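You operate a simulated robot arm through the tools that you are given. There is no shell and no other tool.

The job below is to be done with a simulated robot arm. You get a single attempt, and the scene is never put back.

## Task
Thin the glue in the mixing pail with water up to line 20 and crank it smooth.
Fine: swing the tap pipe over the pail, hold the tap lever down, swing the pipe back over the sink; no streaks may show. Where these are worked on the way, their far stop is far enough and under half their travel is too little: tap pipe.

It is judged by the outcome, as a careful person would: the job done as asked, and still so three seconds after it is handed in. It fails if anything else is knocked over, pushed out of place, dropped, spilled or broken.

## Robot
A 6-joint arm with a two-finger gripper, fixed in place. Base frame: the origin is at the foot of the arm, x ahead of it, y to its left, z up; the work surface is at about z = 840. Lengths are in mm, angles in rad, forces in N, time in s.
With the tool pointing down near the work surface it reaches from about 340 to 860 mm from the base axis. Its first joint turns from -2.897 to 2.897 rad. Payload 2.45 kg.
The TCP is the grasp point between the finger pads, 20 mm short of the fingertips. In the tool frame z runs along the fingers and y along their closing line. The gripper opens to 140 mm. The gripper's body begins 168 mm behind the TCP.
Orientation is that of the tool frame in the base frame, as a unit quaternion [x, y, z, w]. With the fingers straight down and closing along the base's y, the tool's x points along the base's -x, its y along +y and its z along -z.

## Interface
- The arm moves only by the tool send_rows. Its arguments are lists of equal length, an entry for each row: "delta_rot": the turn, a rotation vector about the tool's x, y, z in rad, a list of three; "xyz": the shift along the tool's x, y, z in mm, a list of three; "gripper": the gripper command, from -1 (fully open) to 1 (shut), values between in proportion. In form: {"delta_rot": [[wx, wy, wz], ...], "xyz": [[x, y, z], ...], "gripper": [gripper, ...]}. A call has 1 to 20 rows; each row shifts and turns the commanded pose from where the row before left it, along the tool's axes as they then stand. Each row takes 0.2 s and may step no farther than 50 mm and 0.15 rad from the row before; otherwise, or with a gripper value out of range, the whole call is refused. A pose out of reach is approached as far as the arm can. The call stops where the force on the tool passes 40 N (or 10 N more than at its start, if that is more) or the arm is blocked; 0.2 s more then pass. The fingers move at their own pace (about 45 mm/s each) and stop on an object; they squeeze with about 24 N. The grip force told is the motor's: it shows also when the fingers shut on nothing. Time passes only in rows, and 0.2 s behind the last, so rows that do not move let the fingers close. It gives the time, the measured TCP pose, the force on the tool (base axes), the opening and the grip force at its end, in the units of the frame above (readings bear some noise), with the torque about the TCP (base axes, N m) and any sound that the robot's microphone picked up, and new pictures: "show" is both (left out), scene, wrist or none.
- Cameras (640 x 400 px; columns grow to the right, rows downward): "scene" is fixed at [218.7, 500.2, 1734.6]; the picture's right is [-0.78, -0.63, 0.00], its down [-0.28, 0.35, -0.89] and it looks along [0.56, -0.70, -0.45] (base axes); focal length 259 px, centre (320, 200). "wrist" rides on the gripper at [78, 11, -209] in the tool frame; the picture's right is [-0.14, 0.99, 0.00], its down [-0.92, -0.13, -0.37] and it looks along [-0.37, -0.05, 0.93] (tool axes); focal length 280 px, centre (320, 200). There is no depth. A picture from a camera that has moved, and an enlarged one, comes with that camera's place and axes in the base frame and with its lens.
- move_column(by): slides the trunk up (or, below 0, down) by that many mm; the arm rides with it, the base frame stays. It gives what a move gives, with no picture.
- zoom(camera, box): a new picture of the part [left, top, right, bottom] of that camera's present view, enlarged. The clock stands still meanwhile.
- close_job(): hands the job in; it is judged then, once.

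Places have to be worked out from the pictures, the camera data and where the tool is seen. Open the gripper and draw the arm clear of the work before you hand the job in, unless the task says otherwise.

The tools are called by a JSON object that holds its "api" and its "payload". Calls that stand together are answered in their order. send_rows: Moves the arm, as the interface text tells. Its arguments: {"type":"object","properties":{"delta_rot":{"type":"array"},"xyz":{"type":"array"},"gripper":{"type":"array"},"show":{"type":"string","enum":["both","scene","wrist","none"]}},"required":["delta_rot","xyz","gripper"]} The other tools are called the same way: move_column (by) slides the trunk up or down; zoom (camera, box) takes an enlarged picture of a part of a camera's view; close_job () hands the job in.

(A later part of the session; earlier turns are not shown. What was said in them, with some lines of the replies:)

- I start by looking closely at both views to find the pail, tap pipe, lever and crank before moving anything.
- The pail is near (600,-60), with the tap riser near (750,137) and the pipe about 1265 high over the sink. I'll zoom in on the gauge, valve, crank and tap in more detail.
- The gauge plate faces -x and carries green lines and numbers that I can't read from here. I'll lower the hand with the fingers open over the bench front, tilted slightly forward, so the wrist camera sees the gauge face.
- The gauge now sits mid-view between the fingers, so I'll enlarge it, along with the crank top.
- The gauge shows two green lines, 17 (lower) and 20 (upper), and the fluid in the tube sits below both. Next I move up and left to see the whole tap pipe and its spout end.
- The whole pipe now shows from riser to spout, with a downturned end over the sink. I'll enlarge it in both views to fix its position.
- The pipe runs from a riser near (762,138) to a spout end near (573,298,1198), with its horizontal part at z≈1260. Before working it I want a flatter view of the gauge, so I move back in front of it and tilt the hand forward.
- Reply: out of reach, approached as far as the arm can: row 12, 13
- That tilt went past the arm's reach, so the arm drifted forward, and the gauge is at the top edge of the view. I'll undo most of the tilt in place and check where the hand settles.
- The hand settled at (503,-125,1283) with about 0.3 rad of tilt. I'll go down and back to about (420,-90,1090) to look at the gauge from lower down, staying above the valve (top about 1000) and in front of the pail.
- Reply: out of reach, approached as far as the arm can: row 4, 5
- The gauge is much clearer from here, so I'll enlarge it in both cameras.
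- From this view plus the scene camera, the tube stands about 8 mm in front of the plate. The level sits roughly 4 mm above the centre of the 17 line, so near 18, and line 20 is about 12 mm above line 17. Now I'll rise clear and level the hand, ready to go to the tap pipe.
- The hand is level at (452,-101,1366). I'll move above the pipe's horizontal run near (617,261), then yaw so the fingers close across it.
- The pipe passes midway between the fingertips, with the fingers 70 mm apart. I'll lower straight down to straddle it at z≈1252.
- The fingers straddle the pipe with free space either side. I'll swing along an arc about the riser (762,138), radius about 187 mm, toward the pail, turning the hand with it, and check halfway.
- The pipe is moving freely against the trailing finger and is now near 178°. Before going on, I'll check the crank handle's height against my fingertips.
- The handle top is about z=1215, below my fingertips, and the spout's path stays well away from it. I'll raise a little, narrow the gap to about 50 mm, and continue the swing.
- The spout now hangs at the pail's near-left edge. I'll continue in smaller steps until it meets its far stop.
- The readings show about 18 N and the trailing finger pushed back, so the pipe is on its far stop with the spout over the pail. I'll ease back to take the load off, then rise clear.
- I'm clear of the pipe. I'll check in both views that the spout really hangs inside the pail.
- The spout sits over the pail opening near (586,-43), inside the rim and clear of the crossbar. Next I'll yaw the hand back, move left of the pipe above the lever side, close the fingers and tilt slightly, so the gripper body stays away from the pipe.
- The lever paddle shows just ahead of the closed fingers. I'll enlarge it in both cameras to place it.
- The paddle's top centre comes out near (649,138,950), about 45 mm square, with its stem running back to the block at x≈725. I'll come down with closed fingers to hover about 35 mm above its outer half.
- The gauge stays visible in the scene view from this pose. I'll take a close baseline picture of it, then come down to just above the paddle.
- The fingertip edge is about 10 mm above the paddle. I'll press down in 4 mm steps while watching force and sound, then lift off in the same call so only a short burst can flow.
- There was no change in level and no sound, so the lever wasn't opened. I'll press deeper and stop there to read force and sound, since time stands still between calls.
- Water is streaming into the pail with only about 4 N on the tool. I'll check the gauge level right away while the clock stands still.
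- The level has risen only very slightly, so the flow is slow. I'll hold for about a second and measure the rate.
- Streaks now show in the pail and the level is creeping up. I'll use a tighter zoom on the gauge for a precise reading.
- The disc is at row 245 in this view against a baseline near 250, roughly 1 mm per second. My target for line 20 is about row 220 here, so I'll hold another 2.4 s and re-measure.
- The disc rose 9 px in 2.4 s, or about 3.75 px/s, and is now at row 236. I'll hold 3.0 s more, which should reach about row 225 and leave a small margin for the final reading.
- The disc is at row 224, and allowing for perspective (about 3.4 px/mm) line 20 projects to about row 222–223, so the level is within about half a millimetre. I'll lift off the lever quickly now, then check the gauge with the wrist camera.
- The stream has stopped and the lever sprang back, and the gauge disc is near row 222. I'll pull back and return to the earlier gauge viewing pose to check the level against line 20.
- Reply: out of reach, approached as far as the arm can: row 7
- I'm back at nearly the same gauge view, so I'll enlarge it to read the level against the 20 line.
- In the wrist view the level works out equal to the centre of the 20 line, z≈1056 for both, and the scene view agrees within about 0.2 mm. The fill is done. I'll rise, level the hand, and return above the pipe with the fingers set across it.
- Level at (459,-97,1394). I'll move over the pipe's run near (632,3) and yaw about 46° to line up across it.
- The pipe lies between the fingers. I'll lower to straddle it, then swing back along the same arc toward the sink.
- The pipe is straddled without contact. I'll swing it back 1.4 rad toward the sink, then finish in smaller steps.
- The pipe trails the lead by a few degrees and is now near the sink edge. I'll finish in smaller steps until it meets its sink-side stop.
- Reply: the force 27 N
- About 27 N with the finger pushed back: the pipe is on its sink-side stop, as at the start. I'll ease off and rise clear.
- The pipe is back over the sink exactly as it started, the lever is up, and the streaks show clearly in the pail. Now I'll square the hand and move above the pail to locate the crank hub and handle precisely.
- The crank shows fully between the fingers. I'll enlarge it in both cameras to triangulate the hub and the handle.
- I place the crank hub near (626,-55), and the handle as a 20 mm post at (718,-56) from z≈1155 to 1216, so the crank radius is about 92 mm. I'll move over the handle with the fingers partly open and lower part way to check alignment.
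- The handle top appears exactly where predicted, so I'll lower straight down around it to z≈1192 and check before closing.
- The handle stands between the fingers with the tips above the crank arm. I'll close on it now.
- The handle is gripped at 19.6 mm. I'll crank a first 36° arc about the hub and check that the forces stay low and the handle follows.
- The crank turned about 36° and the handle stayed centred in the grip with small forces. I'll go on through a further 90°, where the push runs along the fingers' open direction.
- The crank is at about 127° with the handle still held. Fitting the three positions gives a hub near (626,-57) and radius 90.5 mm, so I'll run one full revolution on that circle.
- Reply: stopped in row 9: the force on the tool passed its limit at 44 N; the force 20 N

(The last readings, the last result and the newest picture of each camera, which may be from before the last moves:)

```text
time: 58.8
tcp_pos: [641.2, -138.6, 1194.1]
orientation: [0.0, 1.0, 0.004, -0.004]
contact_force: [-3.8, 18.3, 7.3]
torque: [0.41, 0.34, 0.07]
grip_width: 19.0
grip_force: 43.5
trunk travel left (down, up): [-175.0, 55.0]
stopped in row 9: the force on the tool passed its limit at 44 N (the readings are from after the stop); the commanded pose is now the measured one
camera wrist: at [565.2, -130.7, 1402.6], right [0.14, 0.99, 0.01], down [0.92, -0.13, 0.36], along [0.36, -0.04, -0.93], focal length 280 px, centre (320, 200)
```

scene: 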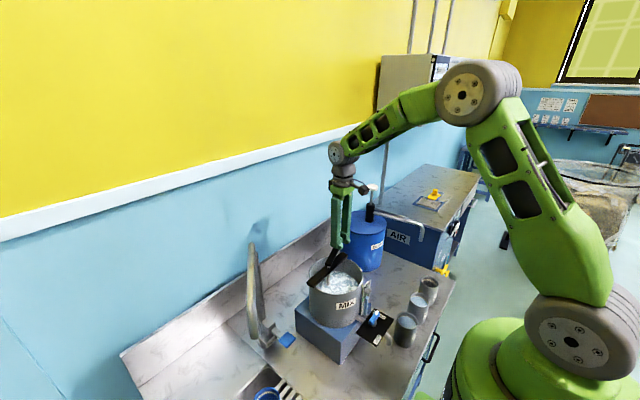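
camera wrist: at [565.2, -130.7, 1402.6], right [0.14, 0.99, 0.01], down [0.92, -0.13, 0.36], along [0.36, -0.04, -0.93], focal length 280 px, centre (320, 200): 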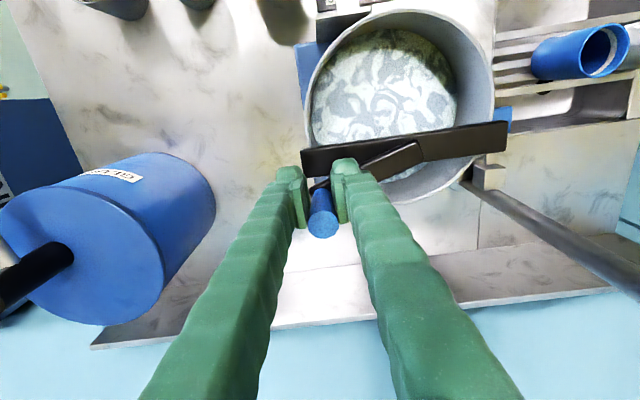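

The call stopped at 44 N. The handle rotates inside the fixed grip and has crept about 15 mm along the fingers, so gripping while circling isn't ideal. I'll release, rise above the handle, and switch to pushing it round from behind with closed fingers.

{"api": "send_rows", "payload": {"xyz": [[0, 0, 0], [0, 0, 0], [0, 0, 0], [0, 0, -35], [0, 0, -35], [8.5, -6.7, 0], [8.5, -6.7, 0], [0, 0, 0]], "delta_rot": [[0, 0, 0], [0, 0, 0], [0, 0, 0], [0, 0, 0], [0, 0, 0], [0, 0, 0], [0, 0, 0], [0, 0, 0]], "gripper": [0.2, 0.2, 0.2, 0.2, 0.2, 1, 1, 1]}}

{"api": "zoom", "payload": {"camera": "wrist", "box": [250, 50, 510, 250]}}

```text
time: 60.6
tcp_pos: [626.8, -157.0, 1261.2]
orientation: [0.0, 1.0, 0.004, -0.004]
contact_force: [0.2, 0.7, 0.2]
torque: [0.0, 0.0, -0.02]
grip_width: 0.0
grip_force: 11.5
trunk travel left (down, up): [-175.0, 55.0]
camera wrist: at [549.7, -147.9, 1470.6], right [0.14, 0.99, 0.01], down [0.92, -0.13, 0.36], along [0.36, -0.05, -0.93], focal length 280 px, centre (320, 200)
```

scene: 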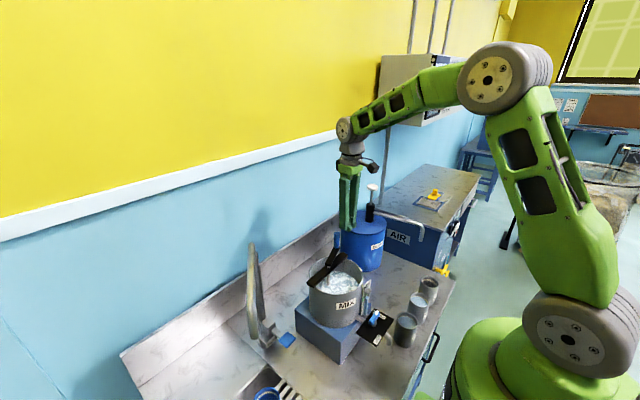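
wrist: 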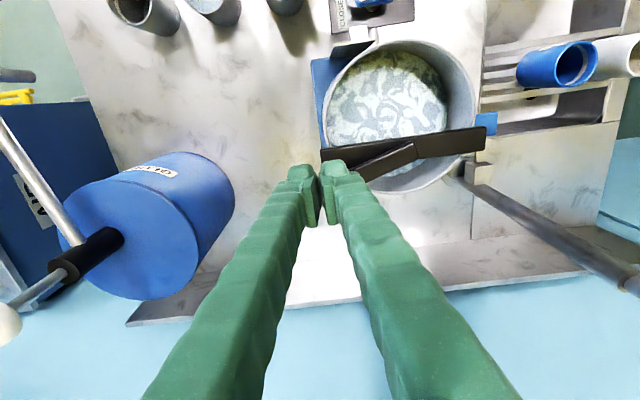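

```text
2.00 times, centred on (380, 150) of wrist
camera zoom: at [549.7, -147.9, 1470.6], right [0.14, 0.99, 0.01], down [0.92, -0.13, 0.36], along [0.36, -0.05, -0.93], focal length 561 px, centre (200, 300)
```

zoom: 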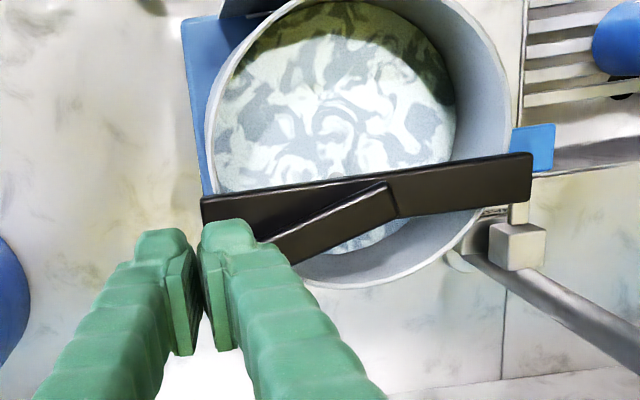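

The arm direction puts the handle near (659,-142) at about 291°, and the closed fingers sit just behind it with a small gap. I'll lower beside it, then push it counter-clockwise a few steps to test this method.

{"api": "send_rows", "payload": {"xyz": [[4, 0, 34], [0, 0, 34], [-29.9, 7.7, 0], [-26.9, 12.5, 0], [-21.8, 20.3, 0]], "delta_rot": [[0, 0, 0], [0, 0, 0], [0, 0, 0], [0, 0, 0], [0, 0, 0]], "gripper": [1, 1, 1, 1, 1]}}

{"api": "zoom", "payload": {"camera": "scene", "box": [280, 200, 380, 300]}}

```text
time: 61.8
tcp_pos: [700.9, -117.5, 1196.7]
orientation: [0.001, 1.0, 0.003, -0.004]
contact_force: [0.4, -0.2, 0.9]
torque: [-0.07, 0.01, -0.01]
grip_width: 0.1
grip_force: 23.9
trunk travel left (down, up): [-175.0, 55.0]
camera wrist: at [624.2, -108.2, 1405.4], right [0.14, 0.99, 0.0], down [0.92, -0.13, 0.36], along [0.36, -0.05, -0.93], focal length 280 px, centre (320, 200)
```

scene: 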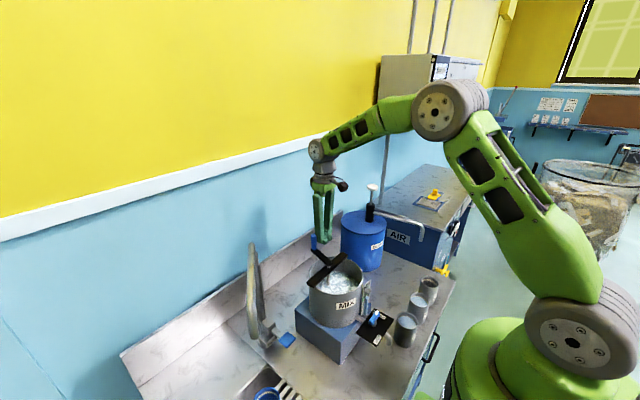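
wrist: 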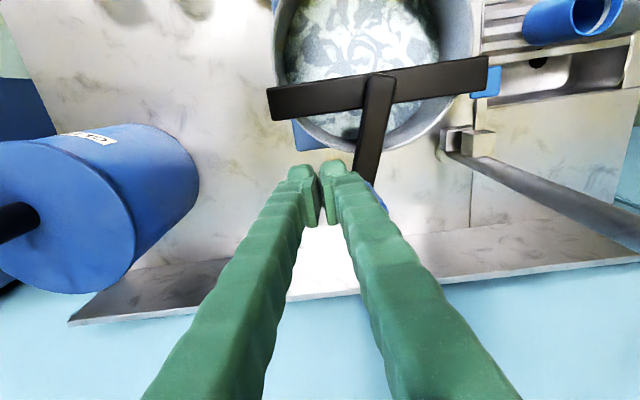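

```text
4.00 times, centred on (330, 250) of scene
camera zoom: at [218.7, 500.2, 1734.6], right [-0.78, -0.63, 0.0], down [-0.28, 0.35, -0.89], along [0.56, -0.7, -0.45], focal length 1036 px, centre (280, 0)
```

zoom: 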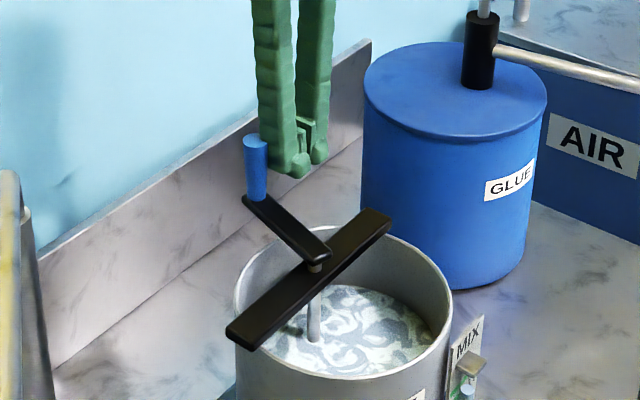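

Pushing works cleanly: the handle moved ahead of the fingers with almost no force. I'll run a full revolution this way.

{"api": "send_rows", "payload": {"xyz": [[-14.4, 26.0, 0], [-5.6, 29.2, 0], [3.6, 29.5, 0], [12.5, 26.9, 0], [20.3, 21.8, 0], [26.0, 14.4, 0], [29.2, 5.6, 0], [29.5, -3.6, 0], [26.9, -12.5, 0], [21.8, -20.3, 0], [14.4, -26.0, 0], [5.6, -29.2, 0], [-3.6, -29.5, 0], [-12.5, -26.9, 0], [-20.3, -21.8, 0], [-26.0, -14.4, 0], [-29.2, -5.6, 0], [-29.5, 3.6, 0], [-26.9, 12.5, 0], [-21.8, 20.3, 0]], "delta_rot": [[0, 0, 0], [0, 0, 0], [0, 0, 0], [0, 0, 0], [0, 0, 0], [0, 0, 0], [0, 0, 0], [0, 0, 0], [0, 0, 0], [0, 0, 0], [0, 0, 0], [0, 0, 0], [0, 0, 0], [0, 0, 0], [0, 0, 0], [0, 0, 0], [0, 0, 0], [0, 0, 0], [0, 0, 0], [0, 0, 0]], "gripper": [1, 1, 1, 1, 1, 1, 1, 1, 1, 1, 1, 1, 1, 1, 1, 1, 1, 1, 1, 1]}}

{"api": "zoom", "payload": {"camera": "scene", "box": [280, 200, 380, 300]}}

```text
time: 66.0
tcp_pos: [701.1, -116.4, 1195.1]
orientation: [0.0, 1.0, 0.003, -0.003]
contact_force: [-0.4, -0.1, 0.0]
torque: [-0.04, 0.03, -0.01]
grip_width: 0.2
grip_force: 24.5
trunk travel left (down, up): [-175.0, 55.0]
camera wrist: at [624.1, -108.4, 1404.1], right [0.14, 0.99, 0.0], down [0.92, -0.13, 0.36], along [0.36, -0.05, -0.93], focal length 280 px, centre (320, 200)
```

scene: 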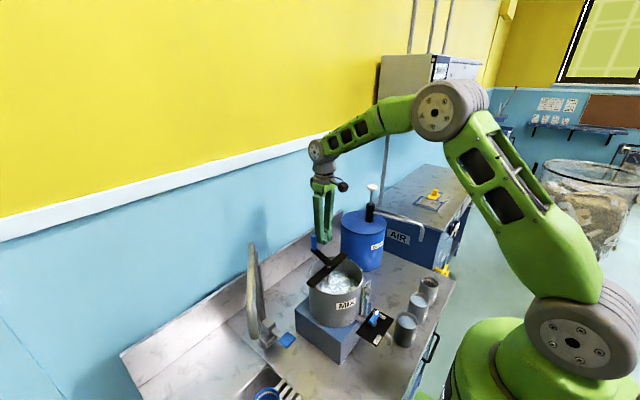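
wrist: 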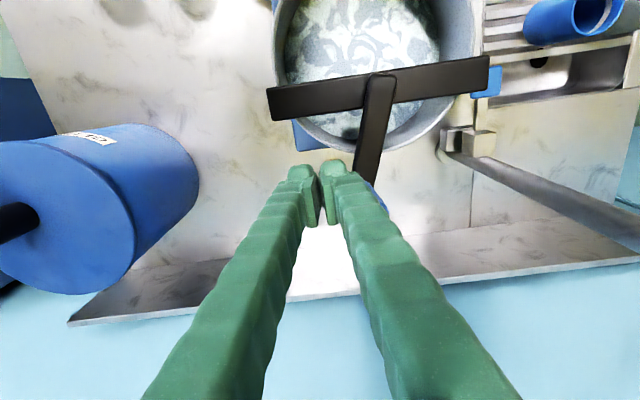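

```text
4.00 times, centred on (330, 250) of scene
camera zoom: at [218.7, 500.2, 1734.6], right [-0.78, -0.63, 0.0], down [-0.28, 0.35, -0.89], along [0.56, -0.7, -0.45], focal length 1036 px, centre (280, 0)
```

zoom: 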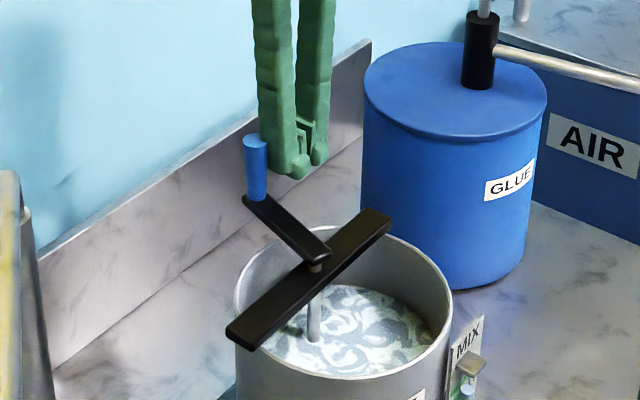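

A full turn went smoothly, and the handle is back ahead of the fingers. I'll do two more revolutions and then compare the streaks.

{"api": "send_rows", "payload": {"xyz": [[-14.4, 26.0, 0], [-5.6, 29.2, 0], [3.6, 29.5, 0], [12.5, 26.9, 0], [20.3, 21.8, 0], [26.0, 14.4, 0], [29.2, 5.6, 0], [29.5, -3.6, 0], [26.9, -12.5, 0], [21.8, -20.3, 0], [14.4, -26.0, 0], [5.6, -29.2, 0], [-3.6, -29.5, 0], [-12.5, -26.9, 0], [-20.3, -21.8, 0], [-26.0, -14.4, 0], [-29.2, -5.6, 0], [-29.5, 3.6, 0], [-26.9, 12.5, 0], [-21.8, 20.3, 0]], "delta_rot": [[0, 0, 0], [0, 0, 0], [0, 0, 0], [0, 0, 0], [0, 0, 0], [0, 0, 0], [0, 0, 0], [0, 0, 0], [0, 0, 0], [0, 0, 0], [0, 0, 0], [0, 0, 0], [0, 0, 0], [0, 0, 0], [0, 0, 0], [0, 0, 0], [0, 0, 0], [0, 0, 0], [0, 0, 0], [0, 0, 0]], "gripper": [1, 1, 1, 1, 1, 1, 1, 1, 1, 1, 1, 1, 1, 1, 1, 1, 1, 1, 1, 1], "show": "none"}}

{"api": "zoom", "payload": {"camera": "scene", "box": [280, 200, 380, 300]}}

```text
time: 70.2
tcp_pos: [702.6, -115.3, 1194.6]
orientation: [0.0, 1.0, 0.002, -0.003]
contact_force: [-0.5, -0.5, 0.7]
torque: [-0.04, 0.01, 0.01]
grip_width: 0.0
grip_force: 23.8
trunk travel left (down, up): [-175.0, 55.0]
```

```text
4.00 times, centred on (330, 250) of scene
camera zoom: at [218.7, 500.2, 1734.6], right [-0.78, -0.63, 0.0], down [-0.28, 0.35, -0.89], along [0.56, -0.7, -0.45], focal length 1036 px, centre (280, 0)
```

zoom: 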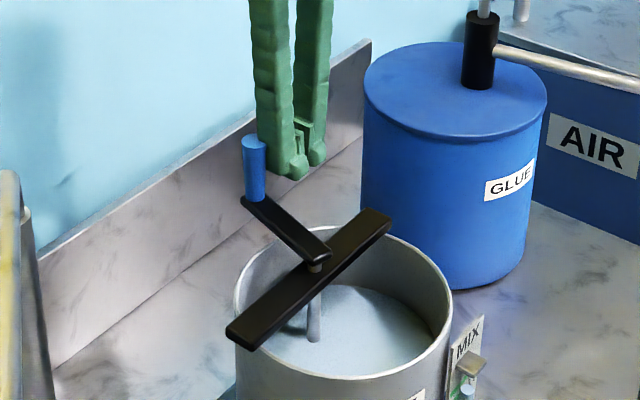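

The surface now looks uniform. I'll look closer in both views for any remaining streaks and check the level too.

{"api": "zoom", "payload": {"camera": "scene", "box": [310, 265, 360, 300]}}

{"api": "zoom", "payload": {"camera": "wrist", "box": [260, 0, 500, 160]}}

{"api": "zoom", "payload": {"camera": "scene", "box": [360, 291, 376, 301]}}

```text
11.43 times, centred on (335, 282) of scene
camera zoom: at [218.7, 500.2, 1734.6], right [-0.78, -0.63, 0.0], down [-0.28, 0.35, -0.89], along [0.56, -0.7, -0.45], focal length 2959 px, centre (149, -743)
```

zoom: 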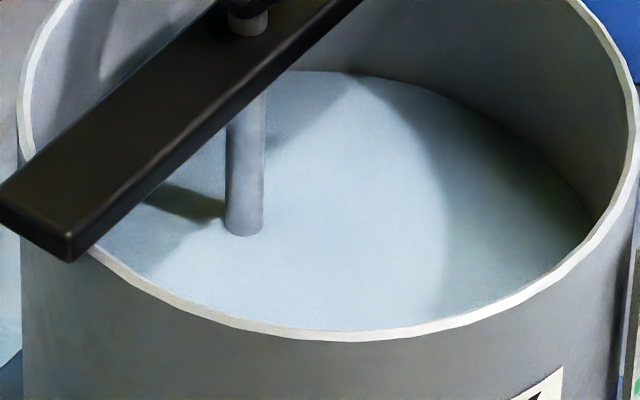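

```text
2.50 times, centred on (380, 80) of wrist
camera zoom: at [625.2, -106.6, 1403.8], right [0.14, 0.99, 0.0], down [0.92, -0.13, 0.36], along [0.36, -0.05, -0.93], focal length 701 px, centre (170, 500)
```

zoom: 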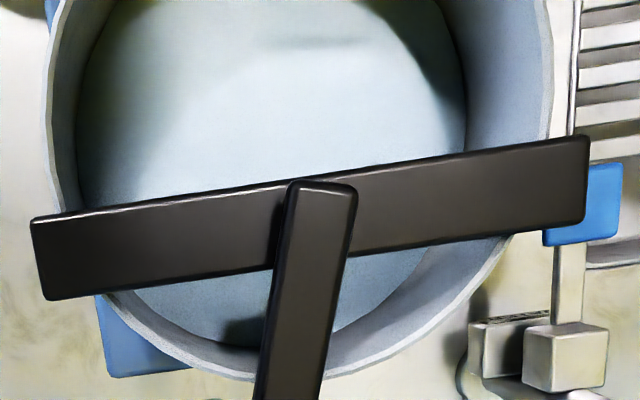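

```text
16.00 times, centred on (368, 296) of scene
camera zoom: at [218.7, 500.2, 1734.6], right [-0.78, -0.63, 0.0], down [-0.28, 0.35, -0.89], along [0.56, -0.7, -0.45], focal length 4143 px, centre (-448, -1336)
```

zoom: 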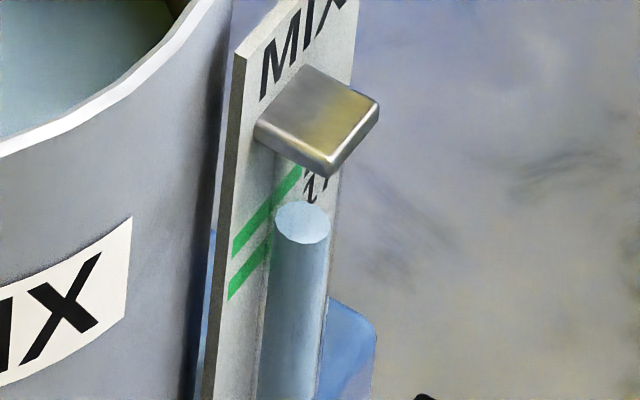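

The surface is uniform with only shadows on it and no streaks, and the gauge disc is unchanged. I'll rise straight up off the handle, back away with the fingers open, and take one last lower look at the gauge face from over the bench front, staying well above the cups.

{"api": "send_rows", "payload": {"xyz": [[0, 0, -40], [0, 0, -40], [0, 0, -40], [0, 0, -40], [0, 0, -40], [41.6, -2, 0], [41.6, -2, 0], [41.6, -2, 0], [41.6, -2, 0], [41.6, -2, 0], [41.6, -2, 0], [41.6, -2, 0], [41.6, -2, 0]], "delta_rot": [[0, 0, 0], [0, 0, 0], [0, 0, 0], [0, 0, 0], [0, 0, 0], [0, 0, 0], [0, 0, 0], [0, 0, 0], [0, 0, 0], [0, 0, 0], [0, 0, 0], [0, 0, 0], [0, 0, 0]], "gripper": [1, 1, 1, 1, 1, 0.5, 0, -0.5, -1, -1, -1, -1, -1]}}

```text
time: 73.0
tcp_pos: [371.5, -131.6, 1392.3]
orientation: [-0.001, 1.0, 0.005, -0.006]
contact_force: [-0.6, -0.1, 0.1]
torque: [0.02, 0.0, 0.03]
grip_width: 139.8
grip_force: 0.1
trunk travel left (down, up): [-175.0, 55.0]
camera wrist: at [295.1, -123.1, 1601.8], right [0.14, 0.99, 0.01], down [0.93, -0.13, 0.36], along [0.35, -0.04, -0.93], focal length 280 px, centre (320, 200)
```

scene: 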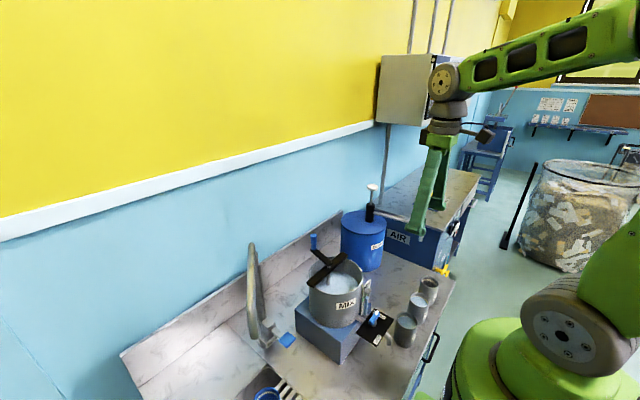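
wrist: 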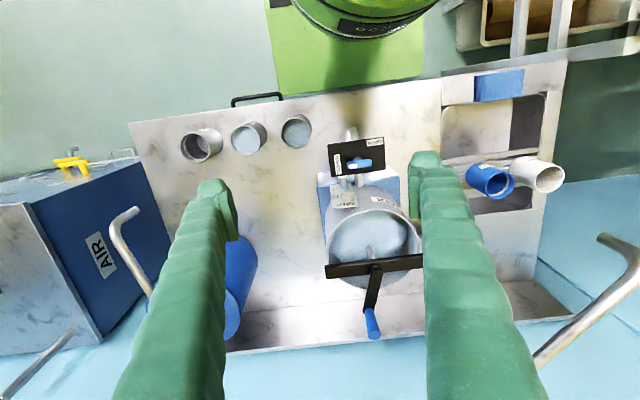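

Everything is in place from here. I'll lower to about z=1110 for the gauge look, still far above the cups and valve.

{"api": "send_rows", "payload": {"xyz": [[0, 0, 41], [0, 0, 41], [0, 0, 41], [0, 0, 41], [0, 0, 41], [0, 0, 41], [0, 0, 36]], "delta_rot": [[0, 0, 0], [0, 0, 0], [0, 0, 0], [0, 0, 0], [0, 0, 0], [0, 0, 0], [0, 0, 0]], "gripper": [-1, -1, -1, -1, -1, -1, -1], "show": "wrist"}}

```text
time: 74.6
tcp_pos: [368.7, -130.1, 1113.3]
orientation: [0.0, 1.0, 0.003, -0.004]
contact_force: [1.5, -0.5, -0.1]
torque: [0.05, 0.04, 0.01]
grip_width: 139.9
grip_force: 0.1
trunk travel left (down, up): [-175.0, 55.0]
camera wrist: at [292.3, -122.0, 1321.4], right [0.14, 0.99, 0.01], down [0.92, -0.13, 0.36], along [0.36, -0.04, -0.93], focal length 280 px, centre (320, 200)
```

wrist: 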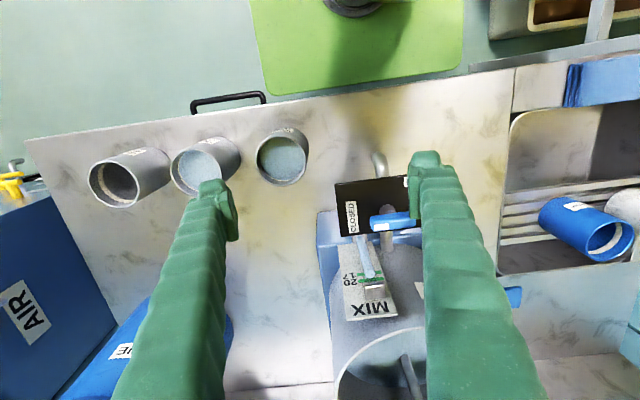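

{"api": "zoom", "payload": {"camera": "wrist", "box": [350, 258, 390, 298]}}

```text
10.00 times, centred on (370, 278) of wrist
camera zoom: at [292.3, -122.0, 1321.4], right [0.14, 0.99, 0.01], down [0.92, -0.13, 0.36], along [0.36, -0.04, -0.93], focal length 2804 px, centre (-180, -580)
```

zoom: 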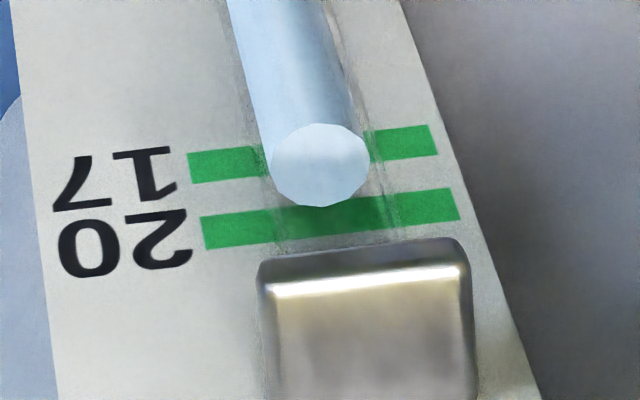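

From this third view the level again falls on the 20 line within about half a millimetre. I'll raise the open hand clear of the work and take a final overview.

{"api": "send_rows", "payload": {"xyz": [[0, 0, -42], [0, 0, -42], [0, 0, -42], [0, 0, -42], [0, 0, -42], [0, 0, -42], [0, 0, -42], [0, 0, -42], [0, 0, -42], [0, 0, -42]], "delta_rot": [[0, 0, 0], [0, 0, 0], [0, 0, 0], [0, 0, 0], [0, 0, 0], [0, 0, 0], [0, 0, 0], [0, 0, 0], [0, 0, 0], [0, 0, 0]], "gripper": [-1, -1, -1, -1, -1, -1, -1, -1, -1, -1]}}

{"api": "zoom", "payload": {"camera": "scene", "box": [220, 215, 460, 400]}}

{"api": "zoom", "payload": {"camera": "scene", "box": [310, 265, 360, 300]}}

{"api": "zoom", "payload": {"camera": "scene", "box": [360, 291, 376, 301]}}

```text
time: 76.8
tcp_pos: [370.1, -133.6, 1535.6]
orientation: [0.001, 1.0, 0.004, -0.005]
contact_force: [0.1, 0.0, -0.1]
torque: [0.01, -0.04, -0.01]
grip_width: 139.9
grip_force: 0.0
trunk travel left (down, up): [-175.0, 55.0]
camera wrist: at [294.4, -126.4, 1745.2], right [0.14, 0.99, 0.01], down [0.92, -0.13, 0.36], along [0.36, -0.04, -0.93], focal length 280 px, centre (320, 200)
```

scene: 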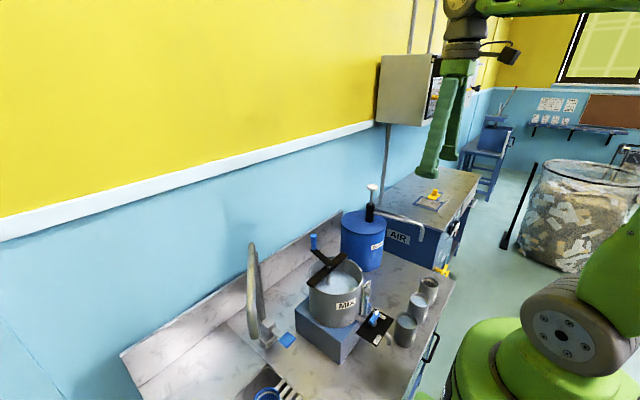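
wrist: 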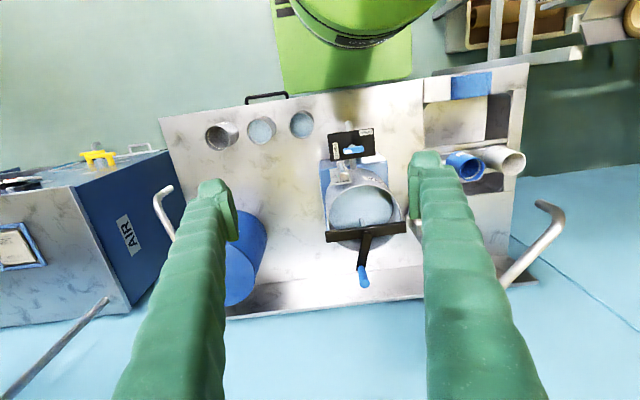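

```text
2.16 times, centred on (340, 308) of scene
camera zoom: at [218.7, 500.2, 1734.6], right [-0.78, -0.63, 0.0], down [-0.28, 0.35, -0.89], along [0.56, -0.7, -0.45], focal length 560 px, centre (277, -32)
```

zoom: 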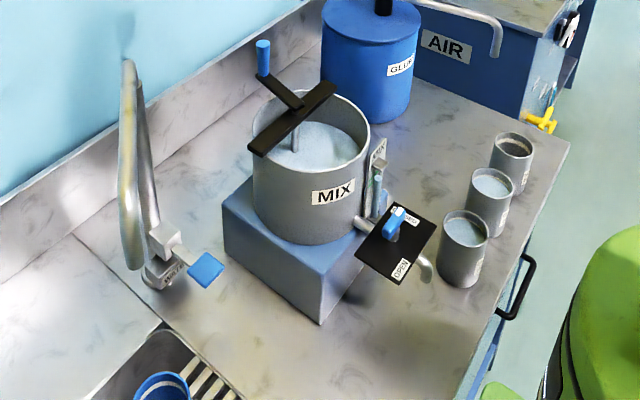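

```text
11.43 times, centred on (335, 282) of scene
camera zoom: at [218.7, 500.2, 1734.6], right [-0.78, -0.63, 0.0], down [-0.28, 0.35, -0.89], along [0.56, -0.7, -0.45], focal length 2959 px, centre (149, -743)
```

zoom: 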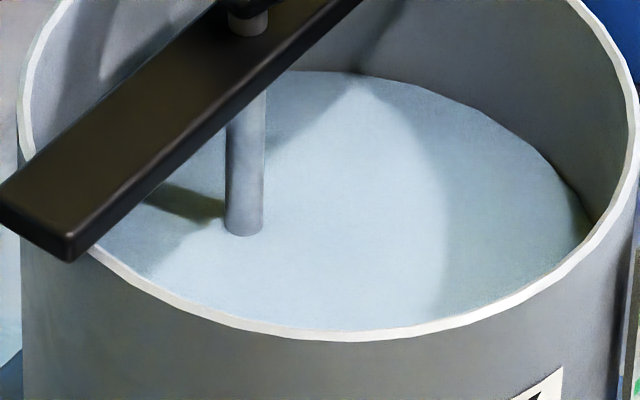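

```text
16.00 times, centred on (368, 296) of scene
camera zoom: at [218.7, 500.2, 1734.6], right [-0.78, -0.63, 0.0], down [-0.28, 0.35, -0.89], along [0.56, -0.7, -0.45], focal length 4143 px, centre (-448, -1336)
```

zoom: 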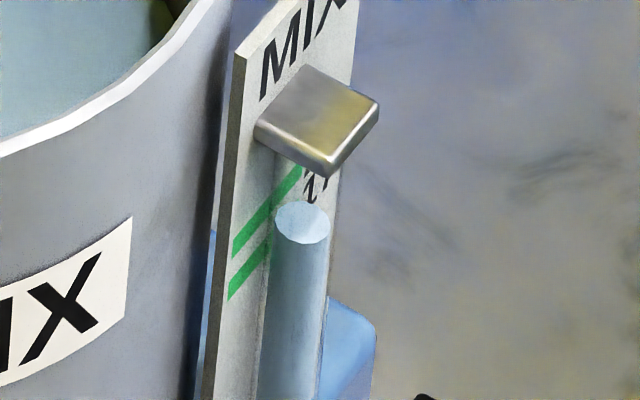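

The glue is smooth with no streaks, and the gauge holds at line 20. The pipe is back over the sink with the lever up, the drain valve is still closed, nothing else has moved, and the open hand is well clear. I'm handing the job in.

{"api": "close_job", "payload": {}}

```text
The job is handed in.
```

The glue is thinned to line 20 and cranked smooth, and the job is handed in; I don't have the judge's result.

- **Level:** I held the tap lever down until the gauge reached line 20. Three wrist and scene views put the level within about half a millimetre of the line, which is near 20 to 20.1. It did not change afterwards.
- **Mixing:** I turned the crank about three full turns. The surface then showed no streaks in the close-up, only shadows.
- **Tap pipe:** I swung it to its far stop over the pail and then back to its stop over the sink, where it started. The tap lever is up and no water is running.
- **Crank handle:** Gripping the handle while turning stopped the arm once at 44 N, because the handle slid along the fingers. I then pushed it round with closed fingers instead, which ran with almost no force.
- **Everything else:** In the final view the drain valve is still closed, the cups are in place, and I saw nothing moved or spilled. The gripper is open and clear of the work.
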